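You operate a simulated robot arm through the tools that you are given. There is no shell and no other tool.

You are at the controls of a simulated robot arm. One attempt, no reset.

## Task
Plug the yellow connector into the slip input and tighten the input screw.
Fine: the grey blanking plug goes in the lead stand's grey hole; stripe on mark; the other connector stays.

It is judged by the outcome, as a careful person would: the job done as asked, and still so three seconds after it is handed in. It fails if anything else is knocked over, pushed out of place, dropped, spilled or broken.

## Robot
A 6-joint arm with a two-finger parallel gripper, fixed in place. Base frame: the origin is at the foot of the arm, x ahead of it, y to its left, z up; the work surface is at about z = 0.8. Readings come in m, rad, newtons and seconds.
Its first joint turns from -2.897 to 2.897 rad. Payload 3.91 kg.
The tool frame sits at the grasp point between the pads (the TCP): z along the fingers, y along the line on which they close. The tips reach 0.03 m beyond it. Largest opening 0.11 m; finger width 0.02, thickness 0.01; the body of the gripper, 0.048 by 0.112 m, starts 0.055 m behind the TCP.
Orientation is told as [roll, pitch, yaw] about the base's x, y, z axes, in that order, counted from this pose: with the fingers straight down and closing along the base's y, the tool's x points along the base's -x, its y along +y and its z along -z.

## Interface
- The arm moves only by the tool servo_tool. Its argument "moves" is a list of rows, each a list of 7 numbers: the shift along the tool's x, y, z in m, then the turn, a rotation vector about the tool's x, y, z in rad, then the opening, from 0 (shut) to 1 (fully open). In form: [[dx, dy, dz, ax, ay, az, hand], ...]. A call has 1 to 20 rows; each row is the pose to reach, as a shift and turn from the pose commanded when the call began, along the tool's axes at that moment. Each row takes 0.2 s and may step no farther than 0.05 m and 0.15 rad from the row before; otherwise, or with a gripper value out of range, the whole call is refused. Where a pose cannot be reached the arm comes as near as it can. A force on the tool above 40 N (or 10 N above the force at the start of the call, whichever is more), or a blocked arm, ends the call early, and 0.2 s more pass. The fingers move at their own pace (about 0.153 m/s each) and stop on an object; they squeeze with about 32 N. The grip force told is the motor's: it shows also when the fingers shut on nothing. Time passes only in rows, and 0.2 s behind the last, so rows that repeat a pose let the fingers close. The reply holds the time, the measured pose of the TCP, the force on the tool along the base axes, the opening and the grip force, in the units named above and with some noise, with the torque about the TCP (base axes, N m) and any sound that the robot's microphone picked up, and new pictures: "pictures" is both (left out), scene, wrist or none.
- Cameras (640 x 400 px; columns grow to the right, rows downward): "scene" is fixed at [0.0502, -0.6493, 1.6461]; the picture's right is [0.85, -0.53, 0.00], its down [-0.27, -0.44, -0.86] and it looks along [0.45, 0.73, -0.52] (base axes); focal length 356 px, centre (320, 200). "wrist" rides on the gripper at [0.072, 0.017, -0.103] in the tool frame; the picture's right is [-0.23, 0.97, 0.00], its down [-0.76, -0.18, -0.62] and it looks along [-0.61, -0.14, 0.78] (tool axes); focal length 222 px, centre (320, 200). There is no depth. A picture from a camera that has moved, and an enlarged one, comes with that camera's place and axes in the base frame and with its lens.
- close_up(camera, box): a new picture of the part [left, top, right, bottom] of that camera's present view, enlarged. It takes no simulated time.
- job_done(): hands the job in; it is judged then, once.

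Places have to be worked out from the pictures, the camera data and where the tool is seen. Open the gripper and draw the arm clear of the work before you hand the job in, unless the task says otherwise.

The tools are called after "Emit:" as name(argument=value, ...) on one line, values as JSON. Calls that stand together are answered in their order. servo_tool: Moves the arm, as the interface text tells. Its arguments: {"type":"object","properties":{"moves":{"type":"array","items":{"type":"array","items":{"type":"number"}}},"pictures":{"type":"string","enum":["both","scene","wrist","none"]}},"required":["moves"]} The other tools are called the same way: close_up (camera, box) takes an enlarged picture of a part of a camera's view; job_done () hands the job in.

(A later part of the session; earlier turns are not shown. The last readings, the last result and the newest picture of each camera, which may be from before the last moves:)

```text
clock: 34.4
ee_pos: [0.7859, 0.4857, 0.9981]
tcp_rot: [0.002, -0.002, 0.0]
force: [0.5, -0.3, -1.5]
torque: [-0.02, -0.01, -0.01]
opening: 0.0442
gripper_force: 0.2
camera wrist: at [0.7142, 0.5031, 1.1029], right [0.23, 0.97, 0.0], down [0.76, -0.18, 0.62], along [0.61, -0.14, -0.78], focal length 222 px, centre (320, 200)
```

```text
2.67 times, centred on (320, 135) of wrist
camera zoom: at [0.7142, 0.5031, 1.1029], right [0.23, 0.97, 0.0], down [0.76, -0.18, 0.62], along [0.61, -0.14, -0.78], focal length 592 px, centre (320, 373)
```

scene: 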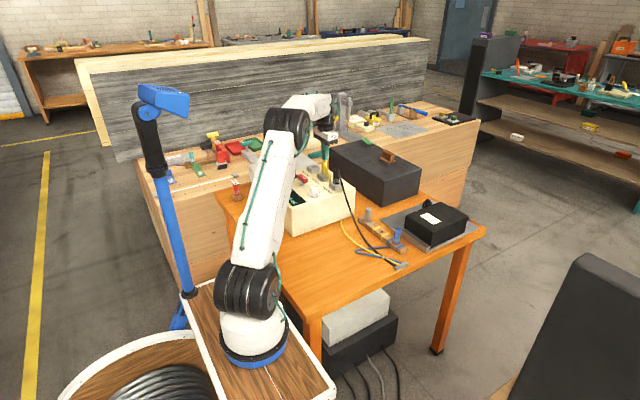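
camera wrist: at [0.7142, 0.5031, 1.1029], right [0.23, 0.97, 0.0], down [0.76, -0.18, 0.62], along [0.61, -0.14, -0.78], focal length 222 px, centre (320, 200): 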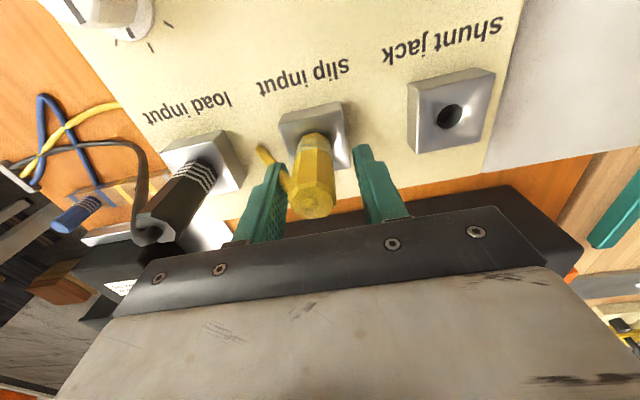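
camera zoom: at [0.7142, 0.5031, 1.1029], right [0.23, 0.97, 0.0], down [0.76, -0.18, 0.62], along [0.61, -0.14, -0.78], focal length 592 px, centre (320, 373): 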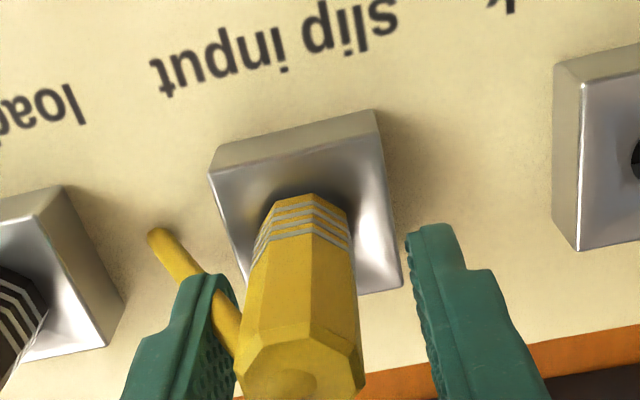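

Compared with the grey plug's earlier view, the yellow one sits about 2 mm toward -y and 1.5 mm high, so it is resting off-centre in the socket's dish. Closing the fingers here will centre it at y 0.4855, then I'll press down.

Emit:
servo_tool(moves=[[0.0015, -0.0003, 0.0, 0, 0, 0, 0.4], [0.0015, -0.0003, 0.002, 0, 0, 0, 0.2], [0.0015, -0.0003, 0.002, 0, 0, 0, 0], [0.0015, -0.0003, 0.002, 0, 0, 0, 0], [0.0015, -0.0003, 0.002, 0, 0, 0, 0]], pictures="wrist")

Emit:
close_up(camera="scene", box=[300, 155, 350, 190])

Emit:
close_up(camera="wrist", box=[200, 60, 440, 210])

```text
clock: 35.6
ee_pos: [0.7854, 0.4841, 0.9967]
tcp_rot: [0.002, 0.001, -0.001]
force: [-4.2, -22.4, 5.6]
torque: [-0.32, 0.06, 0.08]
opening: 0.0226
gripper_force: 32.2
camera wrist: at [0.7134, 0.5011, 1.101], right [0.23, 0.97, 0.0], down [0.76, -0.18, 0.62], along [0.61, -0.14, -0.78], focal length 222 px, centre (320, 200)
```

wrist: 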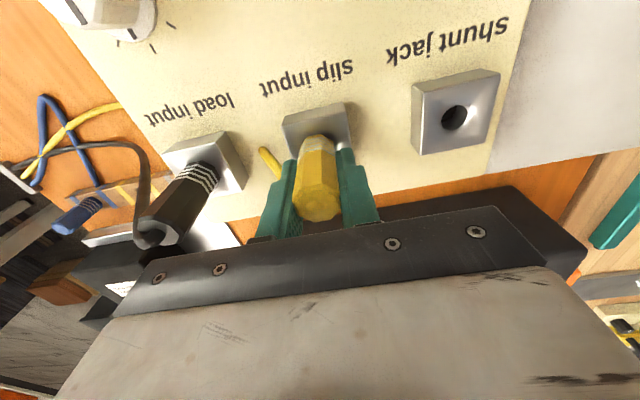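

```text
11.43 times, centred on (325, 172) of scene
camera zoom: at [0.0502, -0.6493, 1.6461], right [0.85, -0.53, 0.0], down [-0.27, -0.44, -0.86], along [0.45, 0.73, -0.52], focal length 4075 px, centre (263, 514)
```

zoom: 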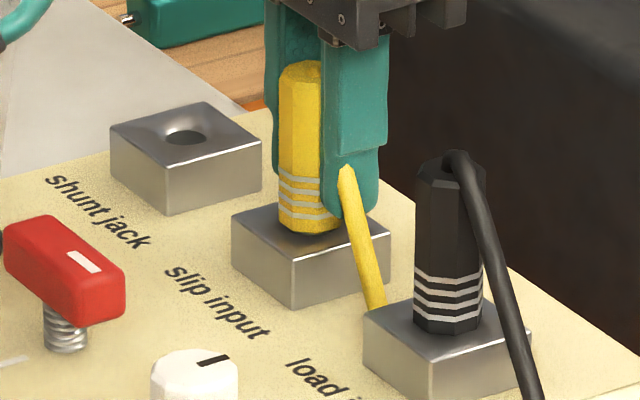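

```text
2.67 times, centred on (320, 135) of wrist
camera zoom: at [0.7134, 0.5011, 1.101], right [0.23, 0.97, 0.0], down [0.76, -0.18, 0.62], along [0.61, -0.14, -0.78], focal length 592 px, centre (320, 373)
```

zoom: 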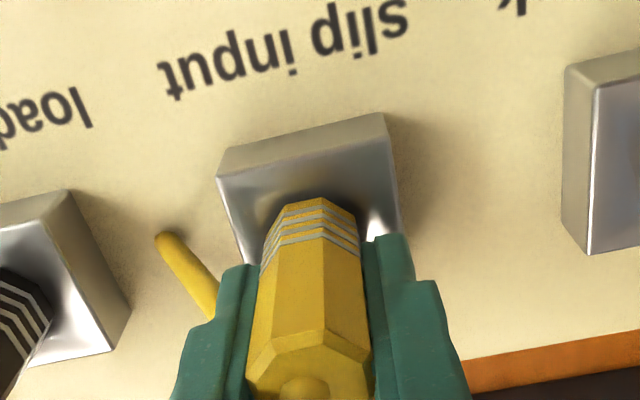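

The plug resists sideways (22 N at the tool), so it is held firmly by its pin near y 0.484. I'll relieve that side load and push down again while centred on where the plug actually is.

Emit:
servo_tool(moves=[[0, -0.0022, 0.0, 0, 0, 0, 0], [0, -0.0022, 0.001, 0, 0, 0, 0], [0, -0.0022, 0.002, 0, 0, 0, 0], [0, -0.0022, 0.003, 0, 0, 0, 0]], pictures="wrist")

Emit:
close_up(camera="scene", box=[300, 155, 350, 190])

Emit:
close_up(camera="wrist", box=[200, 60, 440, 210])

```text
clock: 36.6
ee_pos: [0.7823, 0.4829, 0.9934]
tcp_rot: [0.004, -0.001, 0.0]
force: [12.0, -3.0, 23.6]
torque: [-0.12, 0.06, 0.01]
opening: 0.0229
gripper_force: 32.2
camera wrist: at [0.7117, 0.5006, 1.0982], right [0.23, 0.97, 0.0], down [0.76, -0.18, 0.62], along [0.61, -0.14, -0.78], focal length 222 px, centre (320, 200)
```

wrist: 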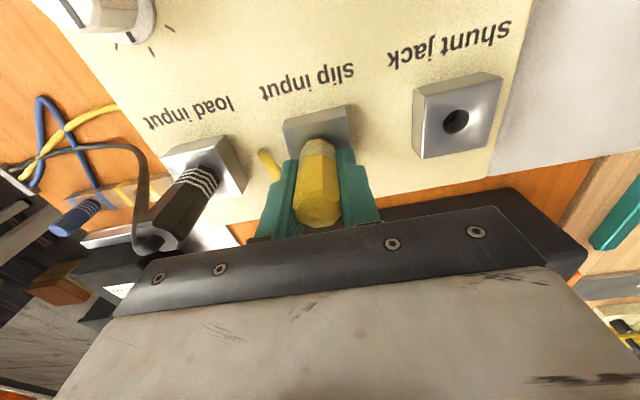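

```text
11.43 times, centred on (325, 172) of scene
camera zoom: at [0.0502, -0.6493, 1.6461], right [0.85, -0.53, 0.0], down [-0.27, -0.44, -0.86], along [0.45, 0.73, -0.52], focal length 4075 px, centre (263, 514)
```

zoom: 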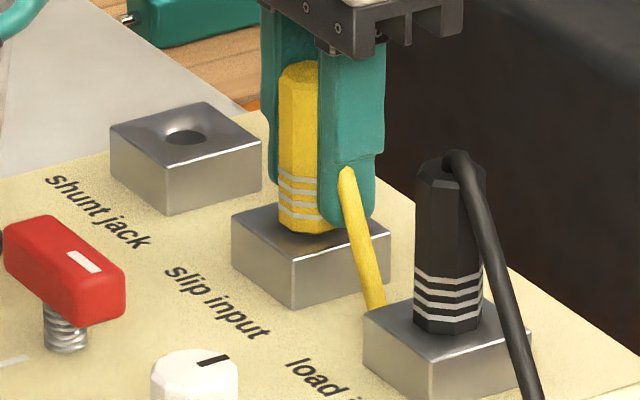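

```text
2.67 times, centred on (320, 135) of wrist
camera zoom: at [0.7117, 0.5006, 1.0982], right [0.23, 0.97, 0.0], down [0.76, -0.18, 0.62], along [0.61, -0.14, -0.78], focal length 592 px, centre (320, 373)
```

zoom: 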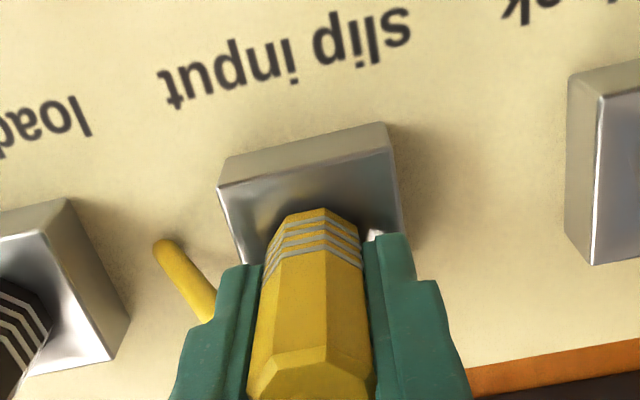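

The push is solid but the connector sits about 2 mm toward -y of where the grey one sat. I'll lift it 9 mm with the pin still in the hole, shift it to the hole's centre, and push in again.

Emit:
servo_tool(moves=[[0, 0, -0.004, 0, 0, 0, 0], [0, 0, -0.009, 0, 0, 0, 0], [0, 0, -0.012, 0, 0, 0, 0], [0, 0, -0.012, 0, 0, 0, 0]], pictures="wrist")

Emit:
close_up(camera="scene", box=[300, 155, 350, 190])

Emit:
close_up(camera="wrist", box=[200, 60, 440, 210])

```text
clock: 37.6
ee_pos: [0.7835, 0.4841, 1.0053]
tcp_rot: [0.001, 0.003, 0.0]
force: [0.5, -0.2, -0.4]
torque: [0.04, 0.03, -0.01]
opening: 0.0223
gripper_force: 32.0
camera wrist: at [0.7124, 0.5009, 1.1093], right [0.23, 0.97, 0.0], down [0.76, -0.18, 0.62], along [0.61, -0.14, -0.78], focal length 222 px, centre (320, 200)
```

wrist: 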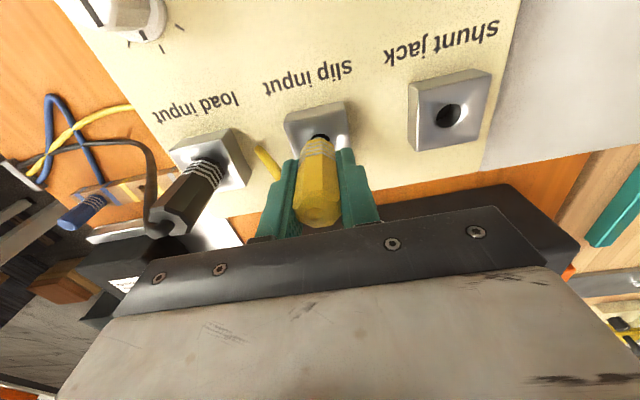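

```text
11.43 times, centred on (325, 172) of scene
camera zoom: at [0.0502, -0.6493, 1.6461], right [0.85, -0.53, 0.0], down [-0.27, -0.44, -0.86], along [0.45, 0.73, -0.52], focal length 4075 px, centre (263, 514)
```

zoom: 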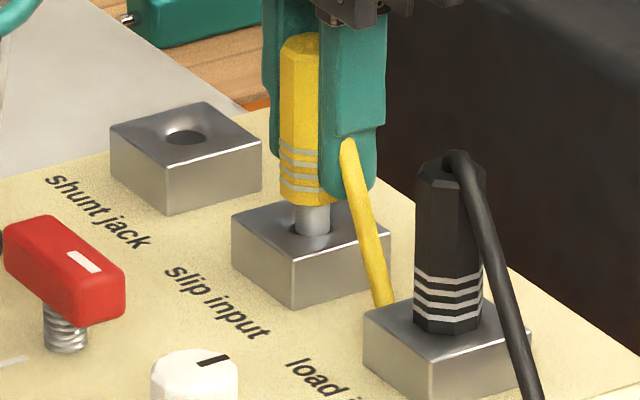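

```text
2.67 times, centred on (320, 135) of wrist
camera zoom: at [0.7124, 0.5009, 1.1093], right [0.23, 0.97, 0.0], down [0.76, -0.18, 0.62], along [0.61, -0.14, -0.78], focal length 592 px, centre (320, 373)
```

zoom: 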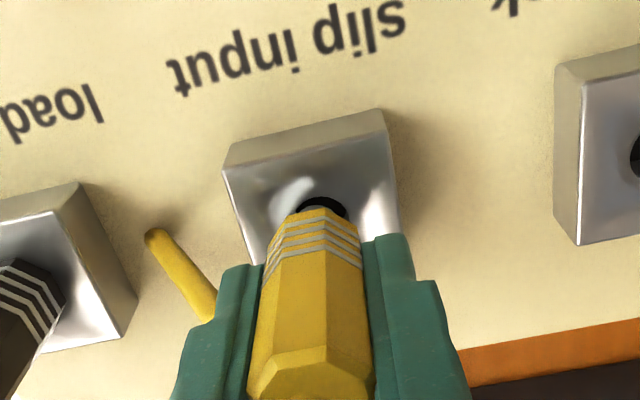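

In the scene view the pin is clear in the hole, and it sits about 1 mm toward +x/-y of centre. I'll shift +1.2 mm in y and push in again.

Emit:
servo_tool(moves=[[0.0004, 0.0013, 0, 0, -0.002, 0, 0], [0.0004, 0.0013, 0.004, 0, -0.002, 0, 0], [0.0004, 0.0013, 0.008, 0, -0.002, 0, 0], [0.0004, 0.0013, 0.011, 0, -0.002, 0, 0], [0.0004, 0.0013, 0.013, 0, -0.002, 0, 0], [0.0004, 0.0013, 0.0145, 0, -0.002, 0, 0]], pictures="wrist")

Emit:
close_up(camera="scene", box=[300, 155, 350, 190])

Emit:
close_up(camera="wrist", box=[200, 60, 440, 210])

```text
clock: 39.0
ee_pos: [0.7837, 0.4841, 0.9929]
tcp_rot: [0.007, -0.004, -0.001]
force: [3.7, -4.7, 28.1]
torque: [-0.28, 0.16, 0.04]
opening: 0.0232
gripper_force: 31.8
camera wrist: at [0.711, 0.5013, 1.0964], right [0.23, 0.97, 0.01], down [0.76, -0.18, 0.63], along [0.61, -0.14, -0.78], focal length 222 px, centre (320, 200)
```

wrist: 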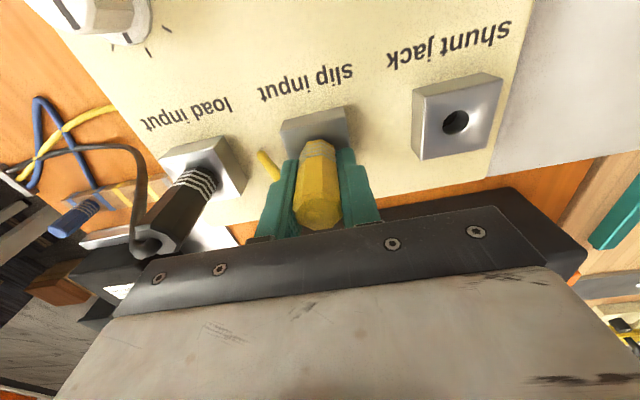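

```text
11.43 times, centred on (325, 172) of scene
camera zoom: at [0.0502, -0.6493, 1.6461], right [0.85, -0.53, 0.0], down [-0.27, -0.44, -0.86], along [0.45, 0.73, -0.52], focal length 4075 px, centre (263, 514)
```

zoom: 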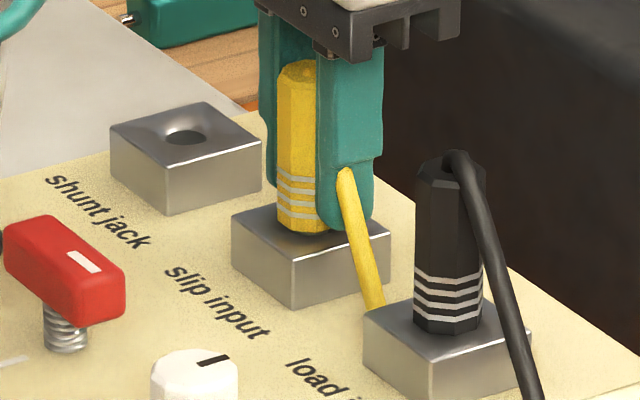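

```text
2.67 times, centred on (320, 135) of wrist
camera zoom: at [0.711, 0.5013, 1.0964], right [0.23, 0.97, 0.01], down [0.76, -0.18, 0.63], along [0.61, -0.14, -0.78], focal length 592 px, centre (320, 373)
```

zoom: 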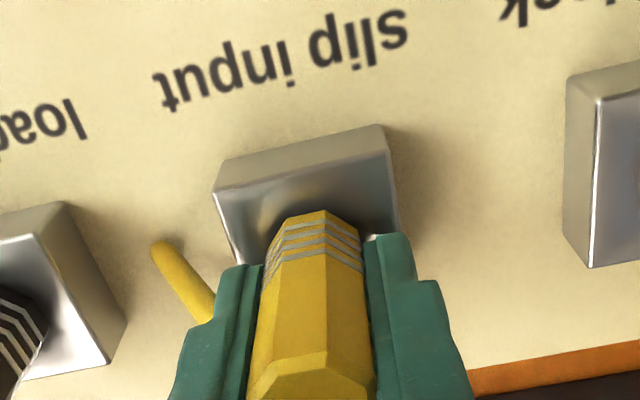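

It stops at exactly the same height with 28 N, so this is the connector's real stop. I'll open directly without lifting, rise, and check the readout.

Emit:
servo_tool(moves=[[0, 0, -0.0005, 0, 0, 0, 0.4], [0, 0, -0.0005, 0, 0, 0, 0.4], [0, 0, -0.03, 0.005, 0.003, 0, 0.4], [0, 0, -0.07, 0.005, 0.003, 0, 0.4], [0, 0, -0.11, 0.005, 0.003, 0, 0.4], [0.05, 0, -0.13, 0.005, 0.003, 0, 0.4], [0.1, 0, -0.13, 0.005, 0.003, 0, 0.4], [0.1, 0, -0.13, 0.005, 0.003, 0, 0.4]])

Emit:
close_up(camera="scene", box=[317, 160, 345, 186])

Emit:
close_up(camera="wrist", box=[200, 30, 440, 180])

Emit:
close_up(camera="scene", box=[270, 160, 340, 215])

```text
refused: row 6 steps farther than a row can; nothing moved
```

```text
15.38 times, centred on (331, 173) of scene
camera zoom: at [0.0502, -0.6493, 1.6461], right [0.85, -0.53, 0.0], down [-0.27, -0.44, -0.86], along [0.45, 0.73, -0.52], focal length 5485 px, centre (151, 615)
```

zoom: 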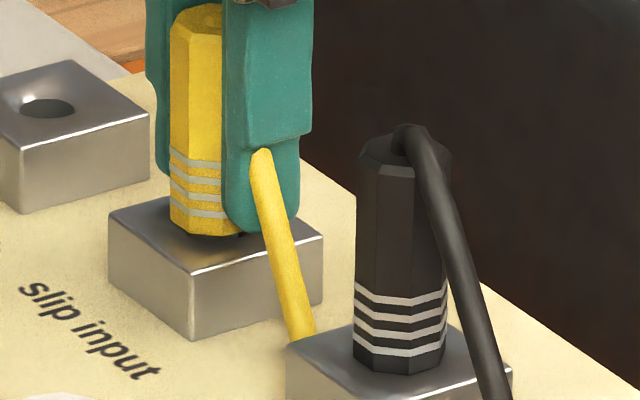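

```text
2.67 times, centred on (320, 105) of wrist
camera zoom: at [0.711, 0.5013, 1.0964], right [0.23, 0.97, 0.01], down [0.76, -0.18, 0.63], along [0.61, -0.14, -0.78], focal length 592 px, centre (320, 453)
```

zoom: 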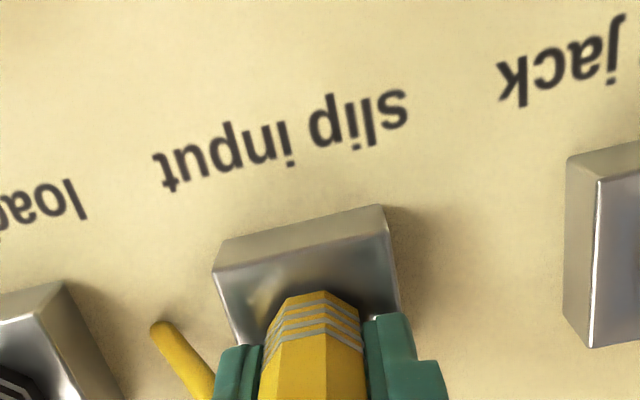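

```text
7.27 times, centred on (305, 188) of scene
camera zoom: at [0.0502, -0.6493, 1.6461], right [0.85, -0.53, 0.0], down [-0.27, -0.44, -0.86], along [0.45, 0.73, -0.52], focal length 2593 px, centre (429, 291)
```

zoom: 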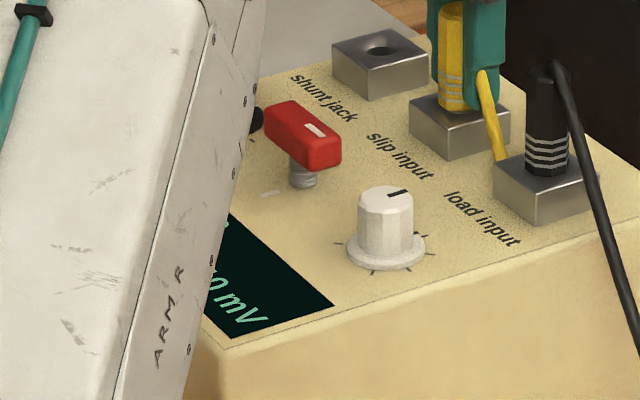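

One row of that call stepped too far, so nothing moved. I'll resend it with smaller steps: open, rise, then draw back toward the screw.

Emit:
servo_tool(moves=[[0, 0, -0.0005, 0, 0, 0, 0.4], [0, 0, -0.0005, 0, 0, 0, 0.4], [0, 0, -0.03, 0.005, 0.003, 0, 0.4], [0, 0, -0.07, 0.005, 0.003, 0, 0.4], [0, 0, -0.11, 0.005, 0.003, 0, 0.4], [0.035, 0, -0.13, 0.005, 0.003, 0, 0.4], [0.07, 0, -0.145, 0.005, 0.003, 0, 0.4], [0.1, 0, -0.15, 0.005, 0.003, 0, 0.4], [0.1, 0, -0.15, 0.005, 0.003, 0, 0.4]])

Emit:
close_up(camera="scene", box=[317, 160, 345, 186])

Emit:
close_up(camera="wrist", box=[200, 30, 440, 180])

Emit:
close_up(camera="scene", box=[270, 160, 340, 215])

```text
clock: 41.0
ee_pos: [0.6837, 0.4815, 1.1392]
tcp_rot: [-0.002, 0.003, 0.0]
force: [-0.1, -0.4, -0.5]
torque: [0.0, 0.01, 0.0]
opening: 0.0442
gripper_force: 0.0
camera wrist: at [0.6121, 0.5002, 1.2439], right [0.23, 0.97, 0.0], down [0.76, -0.18, 0.62], along [0.61, -0.14, -0.78], focal length 222 px, centre (320, 200)
```

scene: 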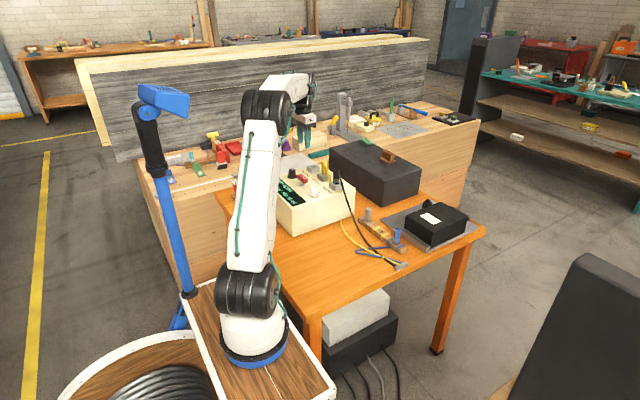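
wrist: 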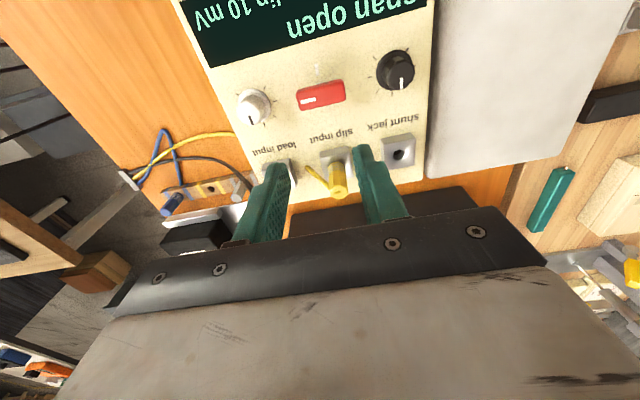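

```text
15.38 times, centred on (331, 173) of scene
camera zoom: at [0.0502, -0.6493, 1.6461], right [0.85, -0.53, 0.0], down [-0.27, -0.44, -0.86], along [0.45, 0.73, -0.52], focal length 5485 px, centre (151, 615)
```

zoom: 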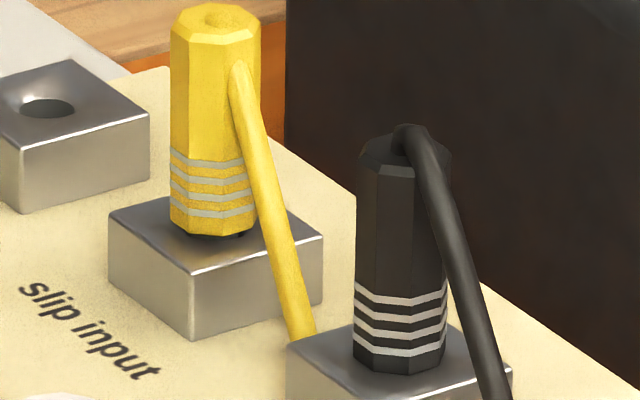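

```text
2.67 times, centred on (320, 105) of wrist
camera zoom: at [0.6121, 0.5002, 1.2439], right [0.23, 0.97, 0.0], down [0.76, -0.18, 0.62], along [0.61, -0.14, -0.78], focal length 592 px, centre (320, 453)
```

zoom: 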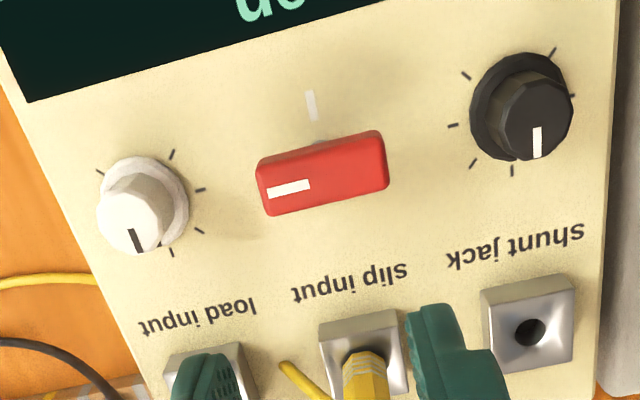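

```text
7.27 times, centred on (305, 188) of scene
camera zoom: at [0.0502, -0.6493, 1.6461], right [0.85, -0.53, 0.0], down [-0.27, -0.44, -0.86], along [0.45, 0.73, -0.52], focal length 2593 px, centre (429, 291)
```

zoom: 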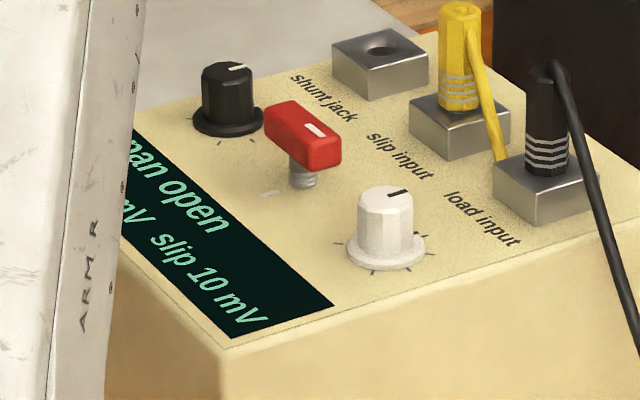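

The readout says "slip 10 mV", so the connector is electrically in. I still see a thin gap under it compared with the black plug, so I'll look closely from the wrist camera before deciding.

Emit:
close_up(camera="wrist", box=[240, 130, 430, 210])

Emit:
servo_tool(moves=[[0, 0, 0, 0, 0, 0, 0.7], [0.02, 0, 0.02, 0, 0, 0, 1.0], [0.02, 0, 0.04, 0, 0, 0, 1.0], [0.02, 0, 0.04, 0, 0, 0, 1.0]], pictures="wrist")

Emit:
close_up(camera="wrist", box=[240, 110, 430, 220])

```text
3.37 times, centred on (335, 170) of wrist
camera zoom: at [0.6121, 0.5002, 1.2439], right [0.23, 0.97, 0.0], down [0.76, -0.18, 0.62], along [0.61, -0.14, -0.78], focal length 748 px, centre (270, 301)
```

zoom: 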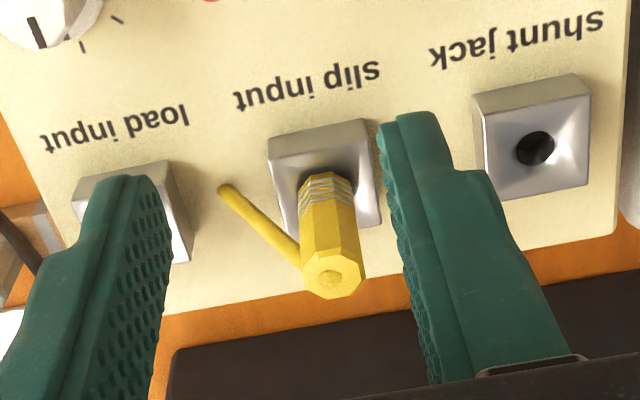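

```text
clock: 42.0
ee_pos: [0.6632, 0.4833, 1.0989]
tcp_rot: [-0.004, 0.001, 0.002]
force: [0.8, 0.8, 0.4]
torque: [0.01, 0.03, 0.04]
opening: 0.1098
gripper_force: 0.0
camera wrist: at [0.5912, 0.5008, 1.2034], right [0.23, 0.97, 0.0], down [0.76, -0.18, 0.62], along [0.61, -0.14, -0.78], focal length 222 px, centre (320, 200)
```

wrist: 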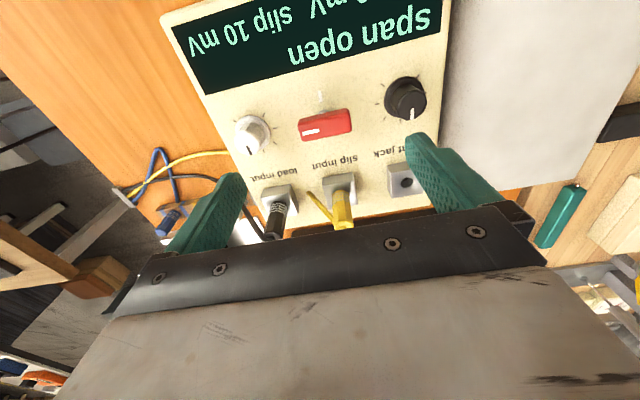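

```text
3.37 times, centred on (335, 165) of wrist
camera zoom: at [0.5912, 0.5008, 1.2034], right [0.23, 0.97, 0.0], down [0.76, -0.18, 0.62], along [0.61, -0.14, -0.78], focal length 748 px, centre (270, 318)
```

zoom: 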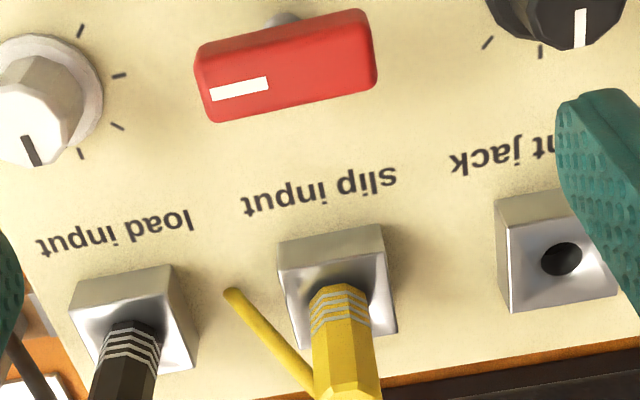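

Emit:
close_up(camera="wrist", box=[310, 165, 370, 205])

Emit:
close_up(camera="wrist", box=[250, 178, 310, 218])

Emit:
close_up(camera="scene", box=[322, 170, 350, 190])

```text
10.00 times, centred on (340, 185) of wrist
camera zoom: at [0.5912, 0.5008, 1.2034], right [0.23, 0.97, 0.0], down [0.76, -0.18, 0.62], along [0.61, -0.14, -0.78], focal length 2221 px, centre (120, 350)
```

zoom: 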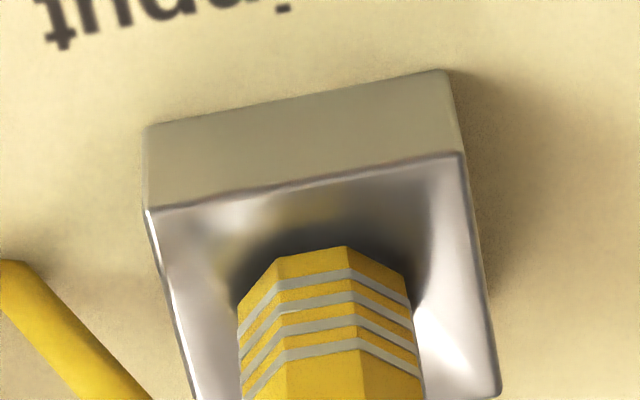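

```text
10.00 times, centred on (280, 198) of wrist
camera zoom: at [0.5912, 0.5008, 1.2034], right [0.23, 0.97, 0.0], down [0.76, -0.18, 0.62], along [0.61, -0.14, -0.78], focal length 2221 px, centre (720, 220)
```

zoom: 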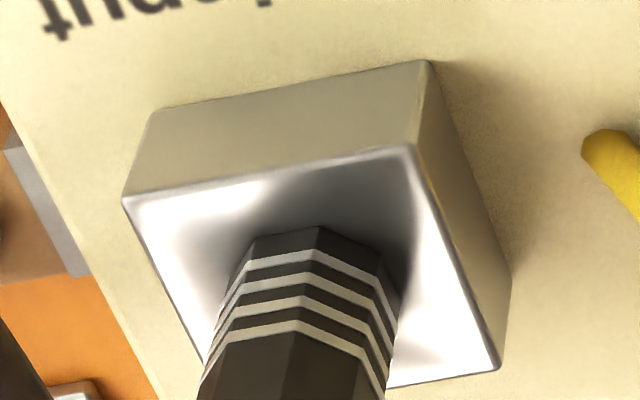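

```text
16.00 times, centred on (336, 180) of scene
camera zoom: at [0.0502, -0.6493, 1.6461], right [0.85, -0.53, 0.0], down [-0.27, -0.44, -0.86], along [0.45, 0.73, -0.52], focal length 5704 px, centre (64, 520)
```

zoom: 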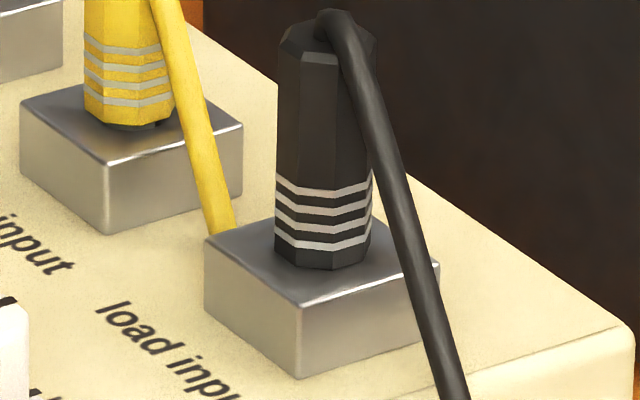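

Measured against their blocks, the yellow and black plugs now sit within about 1 mm of each other, so the connector is properly in. Next is the screw, whose handle is centred near (0.678, 0.4855). I'll turn the tool 90° counter-clockwise above it so the fingers close across the handle's width.

Emit:
servo_tool(moves=[[-0.003, 0.0005, 0, 0, 0, -0.1428, 0.8], [-0.006, 0.001, 0, 0, 0, -0.2856, 0.6], [-0.009, 0.0015, 0, 0, 0, -0.4284, 0.55], [-0.012, 0.002, 0, 0, 0, -0.5712, 0.55], [-0.015, 0.002, 0, 0, 0, -0.714, 0.55], [-0.015, 0.002, 0, 0, 0, -0.8568, 0.55], [-0.015, 0.002, 0, 0, 0, -0.9996, 0.55], [-0.015, 0.002, 0, 0, 0, -1.1424, 0.55], [-0.015, 0.002, 0, 0, 0, -1.2852, 0.55], [-0.015, 0.002, 0, 0, 0, -1.428, 0.55], [-0.015, 0.002, 0, 0, 0, -1.5708, 0.55], [-0.015, 0.002, 0, 0, 0, -1.5708, 0.55]])

Emit:
close_up(camera="wrist", box=[200, 60, 440, 210])

Emit:
close_up(camera="scene", box=[260, 120, 360, 210])

```text
clock: 44.6
ee_pos: [0.6788, 0.486, 1.0993]
tcp_rot: [0.003, 0.004, 1.572]
force: [0.9, 0.6, -0.1]
torque: [-0.04, 0.0, 0.01]
opening: 0.0605
gripper_force: 0.2
camera wrist: at [0.6625, 0.4147, 1.2044], right [-0.97, 0.23, 0.0], down [0.18, 0.76, 0.62], along [0.14, 0.6, -0.78], focal length 222 px, centre (320, 200)
```

scene: 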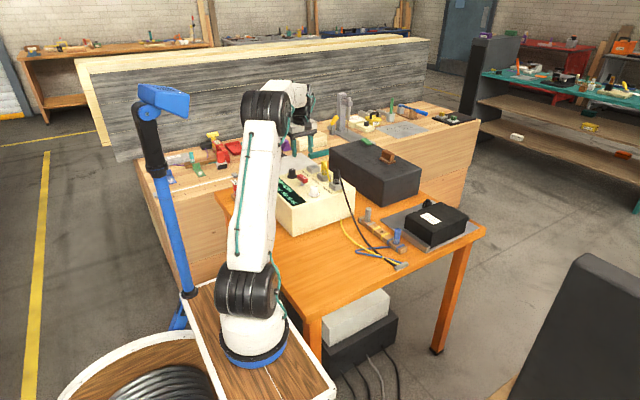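
wrist: 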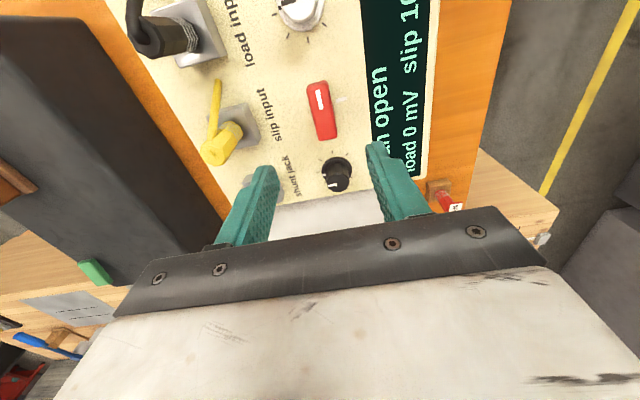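

```text
2.67 times, centred on (320, 135) of wrist
camera zoom: at [0.6625, 0.4147, 1.2044], right [-0.97, 0.23, 0.0], down [0.18, 0.76, 0.62], along [0.14, 0.6, -0.78], focal length 592 px, centre (320, 373)
```

zoom: 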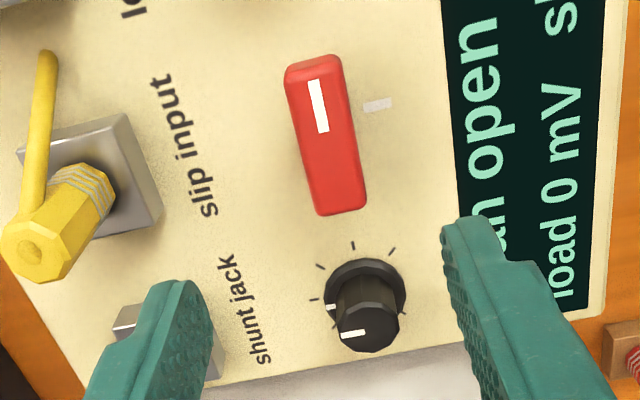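

```text
4.44 times, centred on (310, 165) of scene
camera zoom: at [0.0502, -0.6493, 1.6461], right [0.85, -0.53, 0.0], down [-0.27, -0.44, -0.86], along [0.45, 0.73, -0.52], focal length 1585 px, centre (364, 356)
```

zoom: 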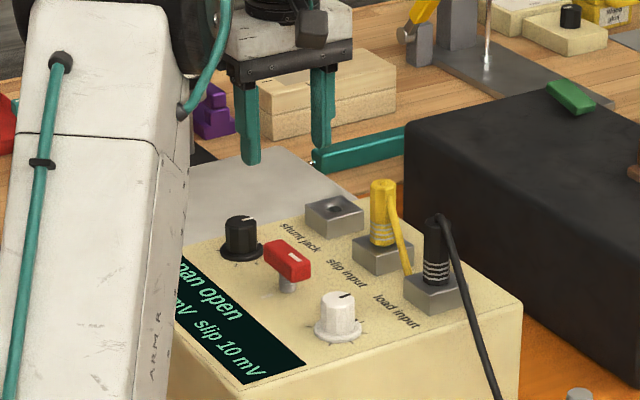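

The screw handle is centred at about (0.676, 0.4856), with its mark to the -x side, so I'm 3 mm off in x. I'll correct that and descend to just above the handle.

Emit:
servo_tool(moves=[[0.001, 0.003, 0.02, 0, 0, 0, 0.45], [0.001, 0.003, 0.06, 0, 0, 0, 0.45], [0.001, 0.003, 0.09, 0, 0, 0, 0.45], [0.001, 0.003, 0.09, 0, 0, 0, 0.45]])

Emit:
close_up(camera="wrist", box=[200, 60, 440, 210])

Emit:
close_up(camera="scene", box=[270, 140, 340, 200])

```text
clock: 45.6
ee_pos: [0.6763, 0.4846, 1.0091]
tcp_rot: [0.002, 0.004, 1.569]
force: [-0.2, 1.0, -0.3]
torque: [-0.01, -0.02, -0.02]
opening: 0.0495
gripper_force: 0.1
camera wrist: at [0.6603, 0.4127, 1.1132], right [-0.97, 0.23, 0.0], down [0.18, 0.76, 0.62], along [0.14, 0.6, -0.78], focal length 222 px, centre (320, 200)
```

scene: 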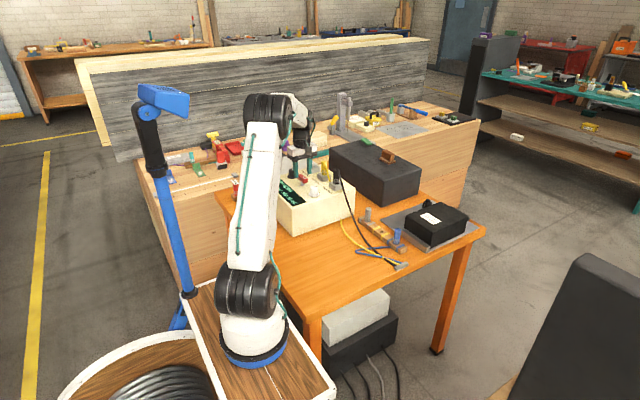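
wrist: 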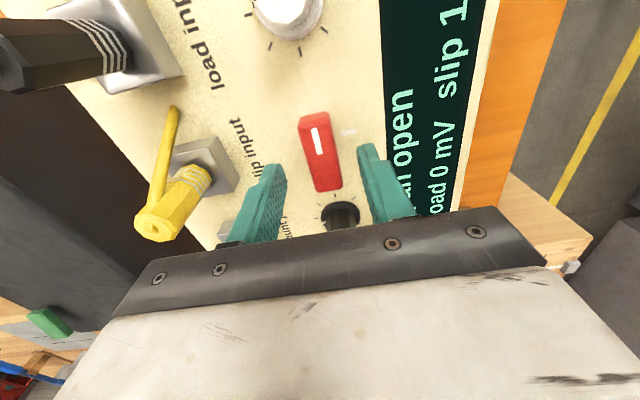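

```text
2.67 times, centred on (320, 135) of wrist
camera zoom: at [0.6603, 0.4127, 1.1132], right [-0.97, 0.23, 0.0], down [0.18, 0.76, 0.62], along [0.14, 0.6, -0.78], focal length 592 px, centre (320, 373)
```

zoom: 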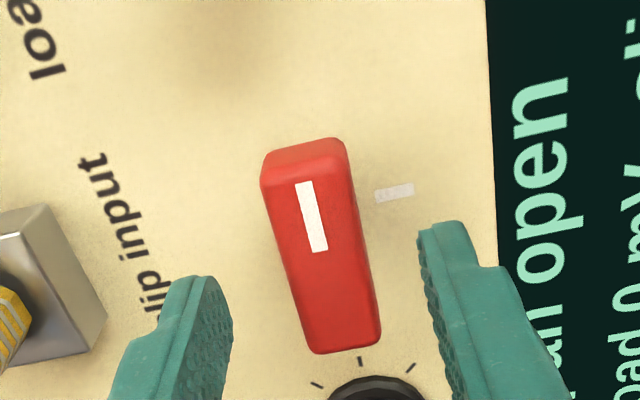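

```text
6.67 times, centred on (305, 170) of scene
camera zoom: at [0.0502, -0.6493, 1.6461], right [0.85, -0.53, 0.0], down [-0.27, -0.44, -0.86], along [0.45, 0.73, -0.52], focal length 2377 px, centre (420, 400)
```

zoom: 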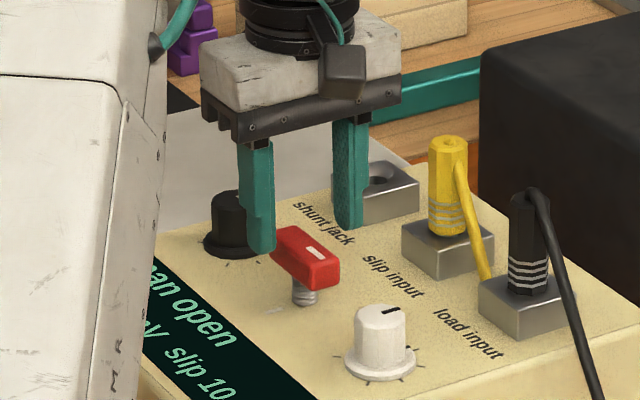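

The handle lies centred between the fingers with its top near z 0.971. I'll descend so the tips are just below its underside at about z 0.945, and close on it.

Emit:
servo_tool(moves=[[-0.001, 0, 0.015, 0, 0, 0, 0.45], [-0.001, 0, 0.03, 0, 0, 0, 0.45], [-0.001, 0, 0.034, 0, 0, 0, 0.45], [-0.001, 0, 0.034, 0, 0, 0, 0.45]])

Emit:
close_up(camera="wrist", box=[200, 60, 440, 210])

Emit:
close_up(camera="scene", box=[270, 140, 340, 200])

```text
clock: 46.6
ee_pos: [0.674, 0.4855, 0.9739]
tcp_rot: [0.001, 0.004, 1.571]
force: [-0.1, 0.9, 0.5]
torque: [-0.02, -0.01, 0.04]
opening: 0.0492
gripper_force: 0.0
camera wrist: at [0.6586, 0.4148, 1.079], right [-0.97, 0.23, 0.0], down [0.18, 0.76, 0.62], along [0.14, 0.6, -0.78], focal length 222 px, centre (320, 200)
```

scene: 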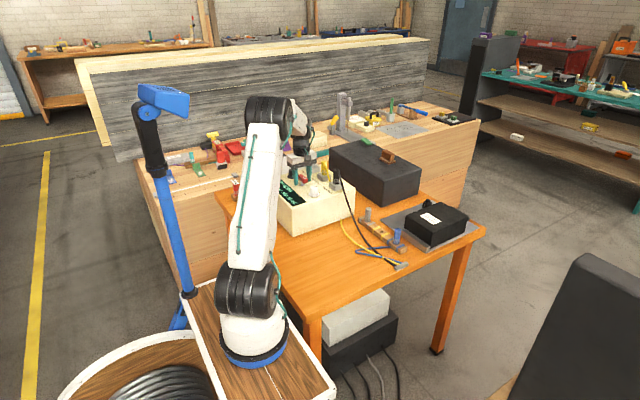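
wrist: 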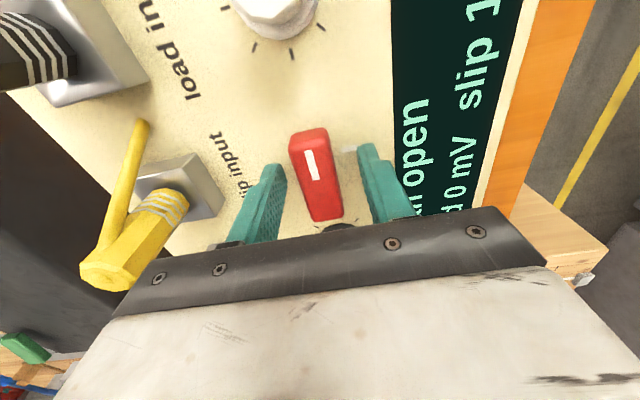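

```text
2.67 times, centred on (320, 135) of wrist
camera zoom: at [0.6586, 0.4148, 1.079], right [-0.97, 0.23, 0.0], down [0.18, 0.76, 0.62], along [0.14, 0.6, -0.78], focal length 592 px, centre (320, 373)
```

zoom: 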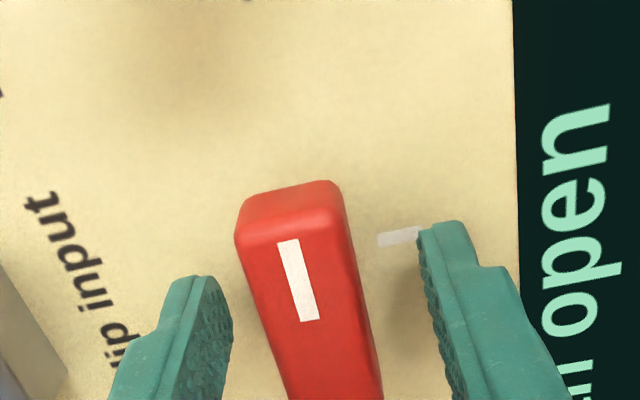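

```text
6.67 times, centred on (305, 170) of scene
camera zoom: at [0.0502, -0.6493, 1.6461], right [0.85, -0.53, 0.0], down [-0.27, -0.44, -0.86], along [0.45, 0.73, -0.52], focal length 2377 px, centre (420, 400)
```

zoom: 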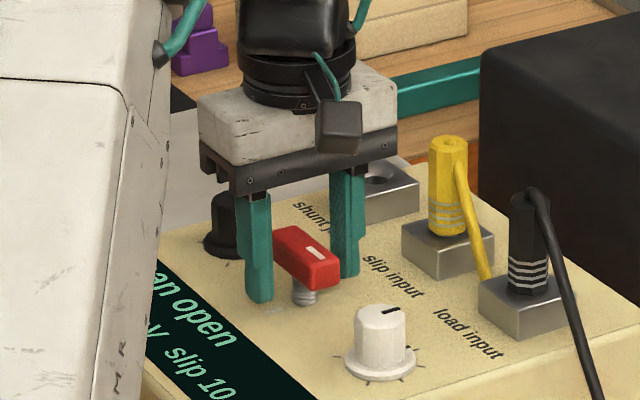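

The handle is about 2 mm toward +x of the fingers' midpoint. I'll shift that much and close on it.

Emit:
servo_tool(moves=[[0, -0.0022, 0, 0, 0, 0, 0.45], [0, -0.0022, 0, 0, 0, 0, 0.25], [0, -0.0022, 0, 0, 0, 0, 0], [0, -0.0022, 0, 0, 0, 0, 0], [0, -0.0022, 0, 0, 0, 0, 0]])

Emit:
close_up(camera="wrist", box=[200, 60, 440, 210])

Emit:
close_up(camera="scene", box=[270, 140, 340, 200])

```text
clock: 47.8
ee_pos: [0.6746, 0.4873, 0.9746]
tcp_rot: [0.004, 0.007, 1.573]
force: [-30.1, -8.1, -4.0]
torque: [-0.75, -0.08, -0.03]
opening: 0.022
gripper_force: 45.2
camera wrist: at [0.6592, 0.4152, 1.0792], right [-0.97, 0.23, 0.0], down [0.18, 0.77, 0.62], along [0.14, 0.6, -0.79], focal length 222 px, centre (320, 200)
```

scene: 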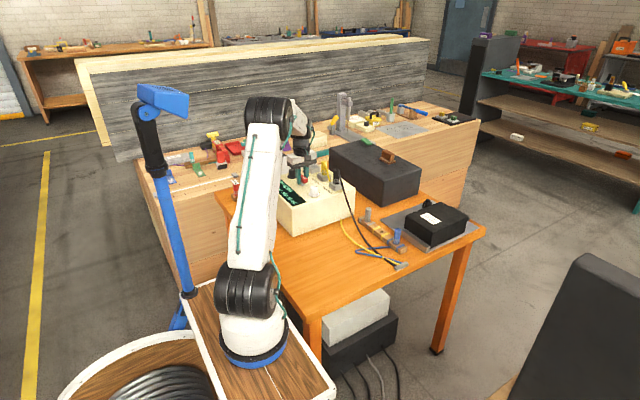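
wrist: 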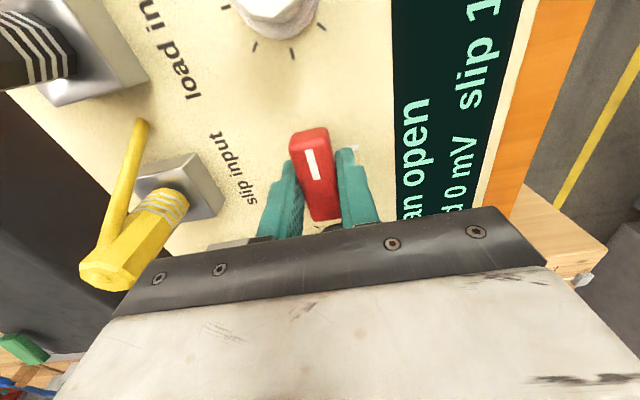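

```text
2.67 times, centred on (320, 135) of wrist
camera zoom: at [0.6592, 0.4152, 1.0792], right [-0.97, 0.23, 0.0], down [0.18, 0.77, 0.62], along [0.14, 0.6, -0.79], focal length 592 px, centre (320, 373)
```

zoom: 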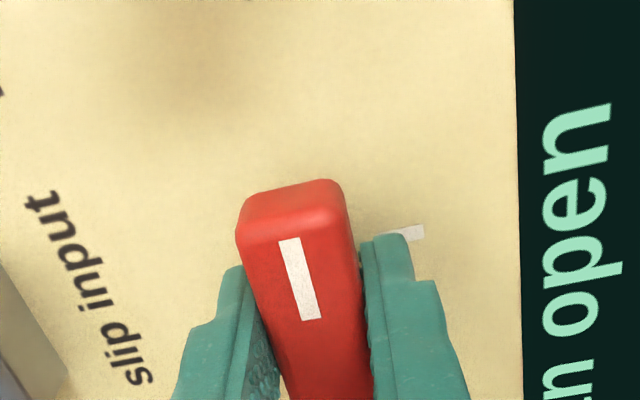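

```text
6.67 times, centred on (305, 170) of scene
camera zoom: at [0.0502, -0.6493, 1.6461], right [0.85, -0.53, 0.0], down [-0.27, -0.44, -0.86], along [0.45, 0.73, -0.52], focal length 2377 px, centre (420, 400)
```

zoom: 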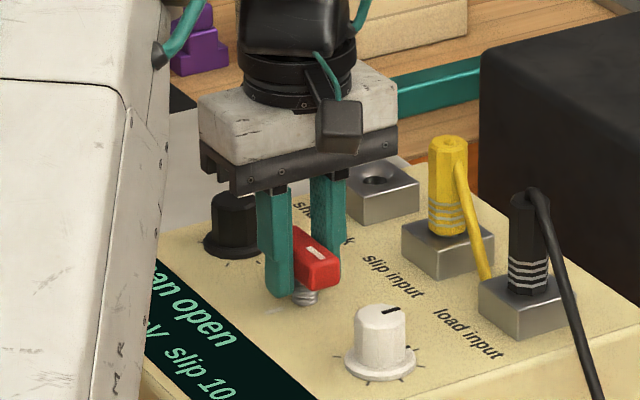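

The tool reads -30 N in x, meaning only the -x finger is loading the handle, so my last shift was the wrong way. I'll move back about 2.5 mm toward -x to balance the grip.

Emit:
servo_tool(moves=[[0, 0.001, 0, 0, 0, 0, 0], [0, 0.002, 0, 0, 0, 0, 0], [0, 0.0026, 0, 0, 0, 0, 0], [0, 0.0026, 0, 0, 0, 0, 0]], pictures="wrist")

Emit:
close_up(camera="wrist", box=[200, 60, 440, 210])

```text
clock: 48.8
ee_pos: [0.6746, 0.4871, 0.9751]
tcp_rot: [0.0, 0.004, 1.57]
force: [-15.4, 2.4, -15.0]
torque: [-0.61, -0.41, -0.04]
opening: 0.0219
gripper_force: 45.1
camera wrist: at [0.6589, 0.415, 1.079], right [-0.97, 0.23, 0.0], down [0.18, 0.76, 0.62], along [0.14, 0.6, -0.78], focal length 222 px, centre (320, 200)
```

wrist: 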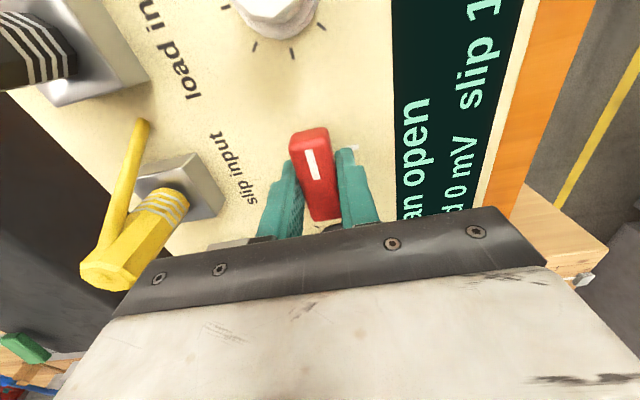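

```text
2.67 times, centred on (320, 135) of wrist
camera zoom: at [0.6589, 0.415, 1.079], right [-0.97, 0.23, 0.0], down [0.18, 0.76, 0.62], along [0.14, 0.6, -0.78], focal length 592 px, centre (320, 373)
```

zoom: 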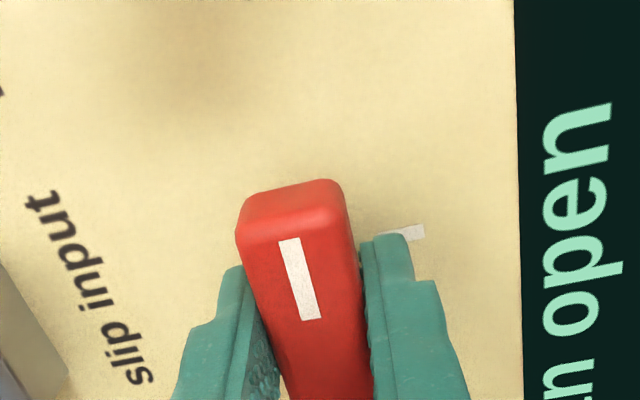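

The tool stayed put while the side force halved, so both fingers do hold the handle and the command is still about 2.6 mm off. I'll relieve the rest of the load.

Emit:
servo_tool(moves=[[0, 0.0012, 0.0005, 0, 0, 0, 0], [0, 0.0024, 0.001, 0, 0, 0, 0], [0, 0.0024, 0.0015, 0, 0, 0, 0], [0, 0.0024, 0.0015, 0, 0, 0, 0]], pictures="none")

```text
clock: 49.8
ee_pos: [0.6751, 0.4869, 0.9736]
tcp_rot: [0.0, 0.001, 1.569]
force: [26.4, 13.0, -7.4]
torque: [0.44, -0.28, 0.02]
opening: 0.0218
gripper_force: 45.1
```

The force swung to +26 N, so neutral lies about 1.5 mm back. I'll set that and take a small step in y to zero the other component.

Emit:
servo_tool(moves=[[-0.0004, -0.0008, 0.0, 0, 0, 0, 0], [-0.0007, -0.0015, 0.0004, 0, 0, 0, 0], [-0.0007, -0.0015, 0.0004, 0, 0, 0, 0]], pictures="none")

```text
clock: 50.6
ee_pos: [0.6748, 0.486, 0.9752]
tcp_rot: [0.001, 0.005, 1.571]
force: [23.2, 5.0, 6.4]
torque: [0.56, -0.15, 0.04]
opening: 0.022
gripper_force: 45.1
```

There is some hysteresis; by position, the handle centre is at x 0.6748. I'll bring the command there so the grip is close to force-free before turning.

Emit:
servo_tool(moves=[[0, -0.001, 0.0, 0, 0, 0, 0], [0, -0.0017, 0.0, 0, 0, 0, 0], [0, -0.0017, 0.0, 0, 0, 0, 0], [0, -0.0017, 0.0, 0, 0, 0, 0]], pictures="none")

```text
clock: 51.6
ee_pos: [0.6756, 0.4865, 0.9748]
tcp_rot: [0.002, 0.004, 1.571]
force: [5.6, -2.2, 10.4]
torque: [0.39, -0.16, 0.03]
opening: 0.0219
gripper_force: 44.9
```

The forces are now small. I'll begin turning clockwise (seen from above) by 0.4 rad and watch the torque and handle.

Emit:
servo_tool(moves=[[0, 0, 0, 0, 0, 0.1, 0], [0, 0, 0, 0, 0, 0.2, 0], [0, 0, 0, 0, 0, 0.3, 0], [0, 0, 0, 0, 0, 0.4, 0]], pictures="wrist")

Emit:
close_up(camera="wrist", box=[200, 60, 440, 210])

Emit:
close_up(camera="scene", box=[270, 140, 340, 200])

```text
clock: 52.6
ee_pos: [0.676, 0.4861, 0.9751]
tcp_rot: [0.002, 0.004, 1.169]
force: [13.2, -2.7, 15.0]
torque: [-1.16, 0.37, 0.01]
opening: 0.0221
gripper_force: 45.1
camera wrist: at [0.6324, 0.4272, 1.079], right [-0.81, 0.59, 0.0], down [0.46, 0.63, 0.62], along [0.37, 0.5, -0.78], focal length 222 px, centre (320, 200)
```

wrist: 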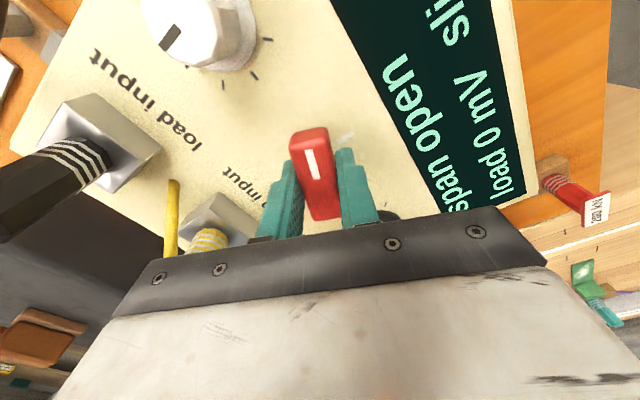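

```text
2.67 times, centred on (320, 135) of wrist
camera zoom: at [0.6324, 0.4272, 1.079], right [-0.81, 0.59, 0.0], down [0.46, 0.63, 0.62], along [0.37, 0.5, -0.78], focal length 592 px, centre (320, 373)
```

zoom: 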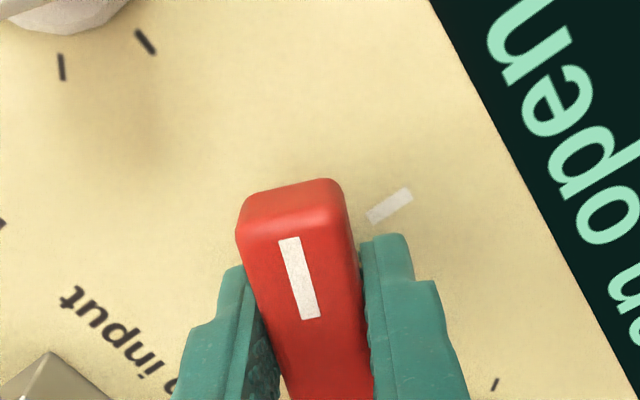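

```text
6.67 times, centred on (305, 170) of scene
camera zoom: at [0.0502, -0.6493, 1.6461], right [0.85, -0.53, 0.0], down [-0.27, -0.44, -0.86], along [0.45, 0.73, -0.52], focal length 2377 px, centre (420, 400)
```

zoom: 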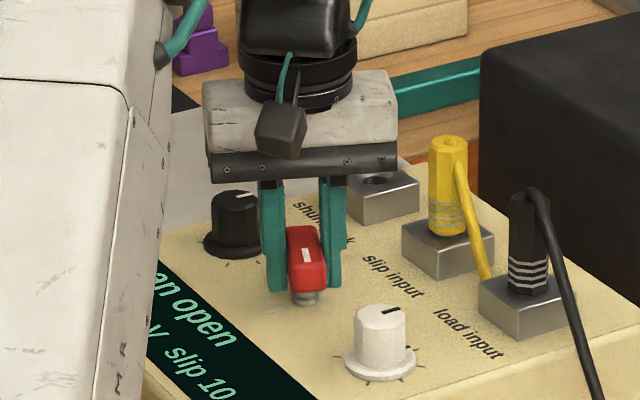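

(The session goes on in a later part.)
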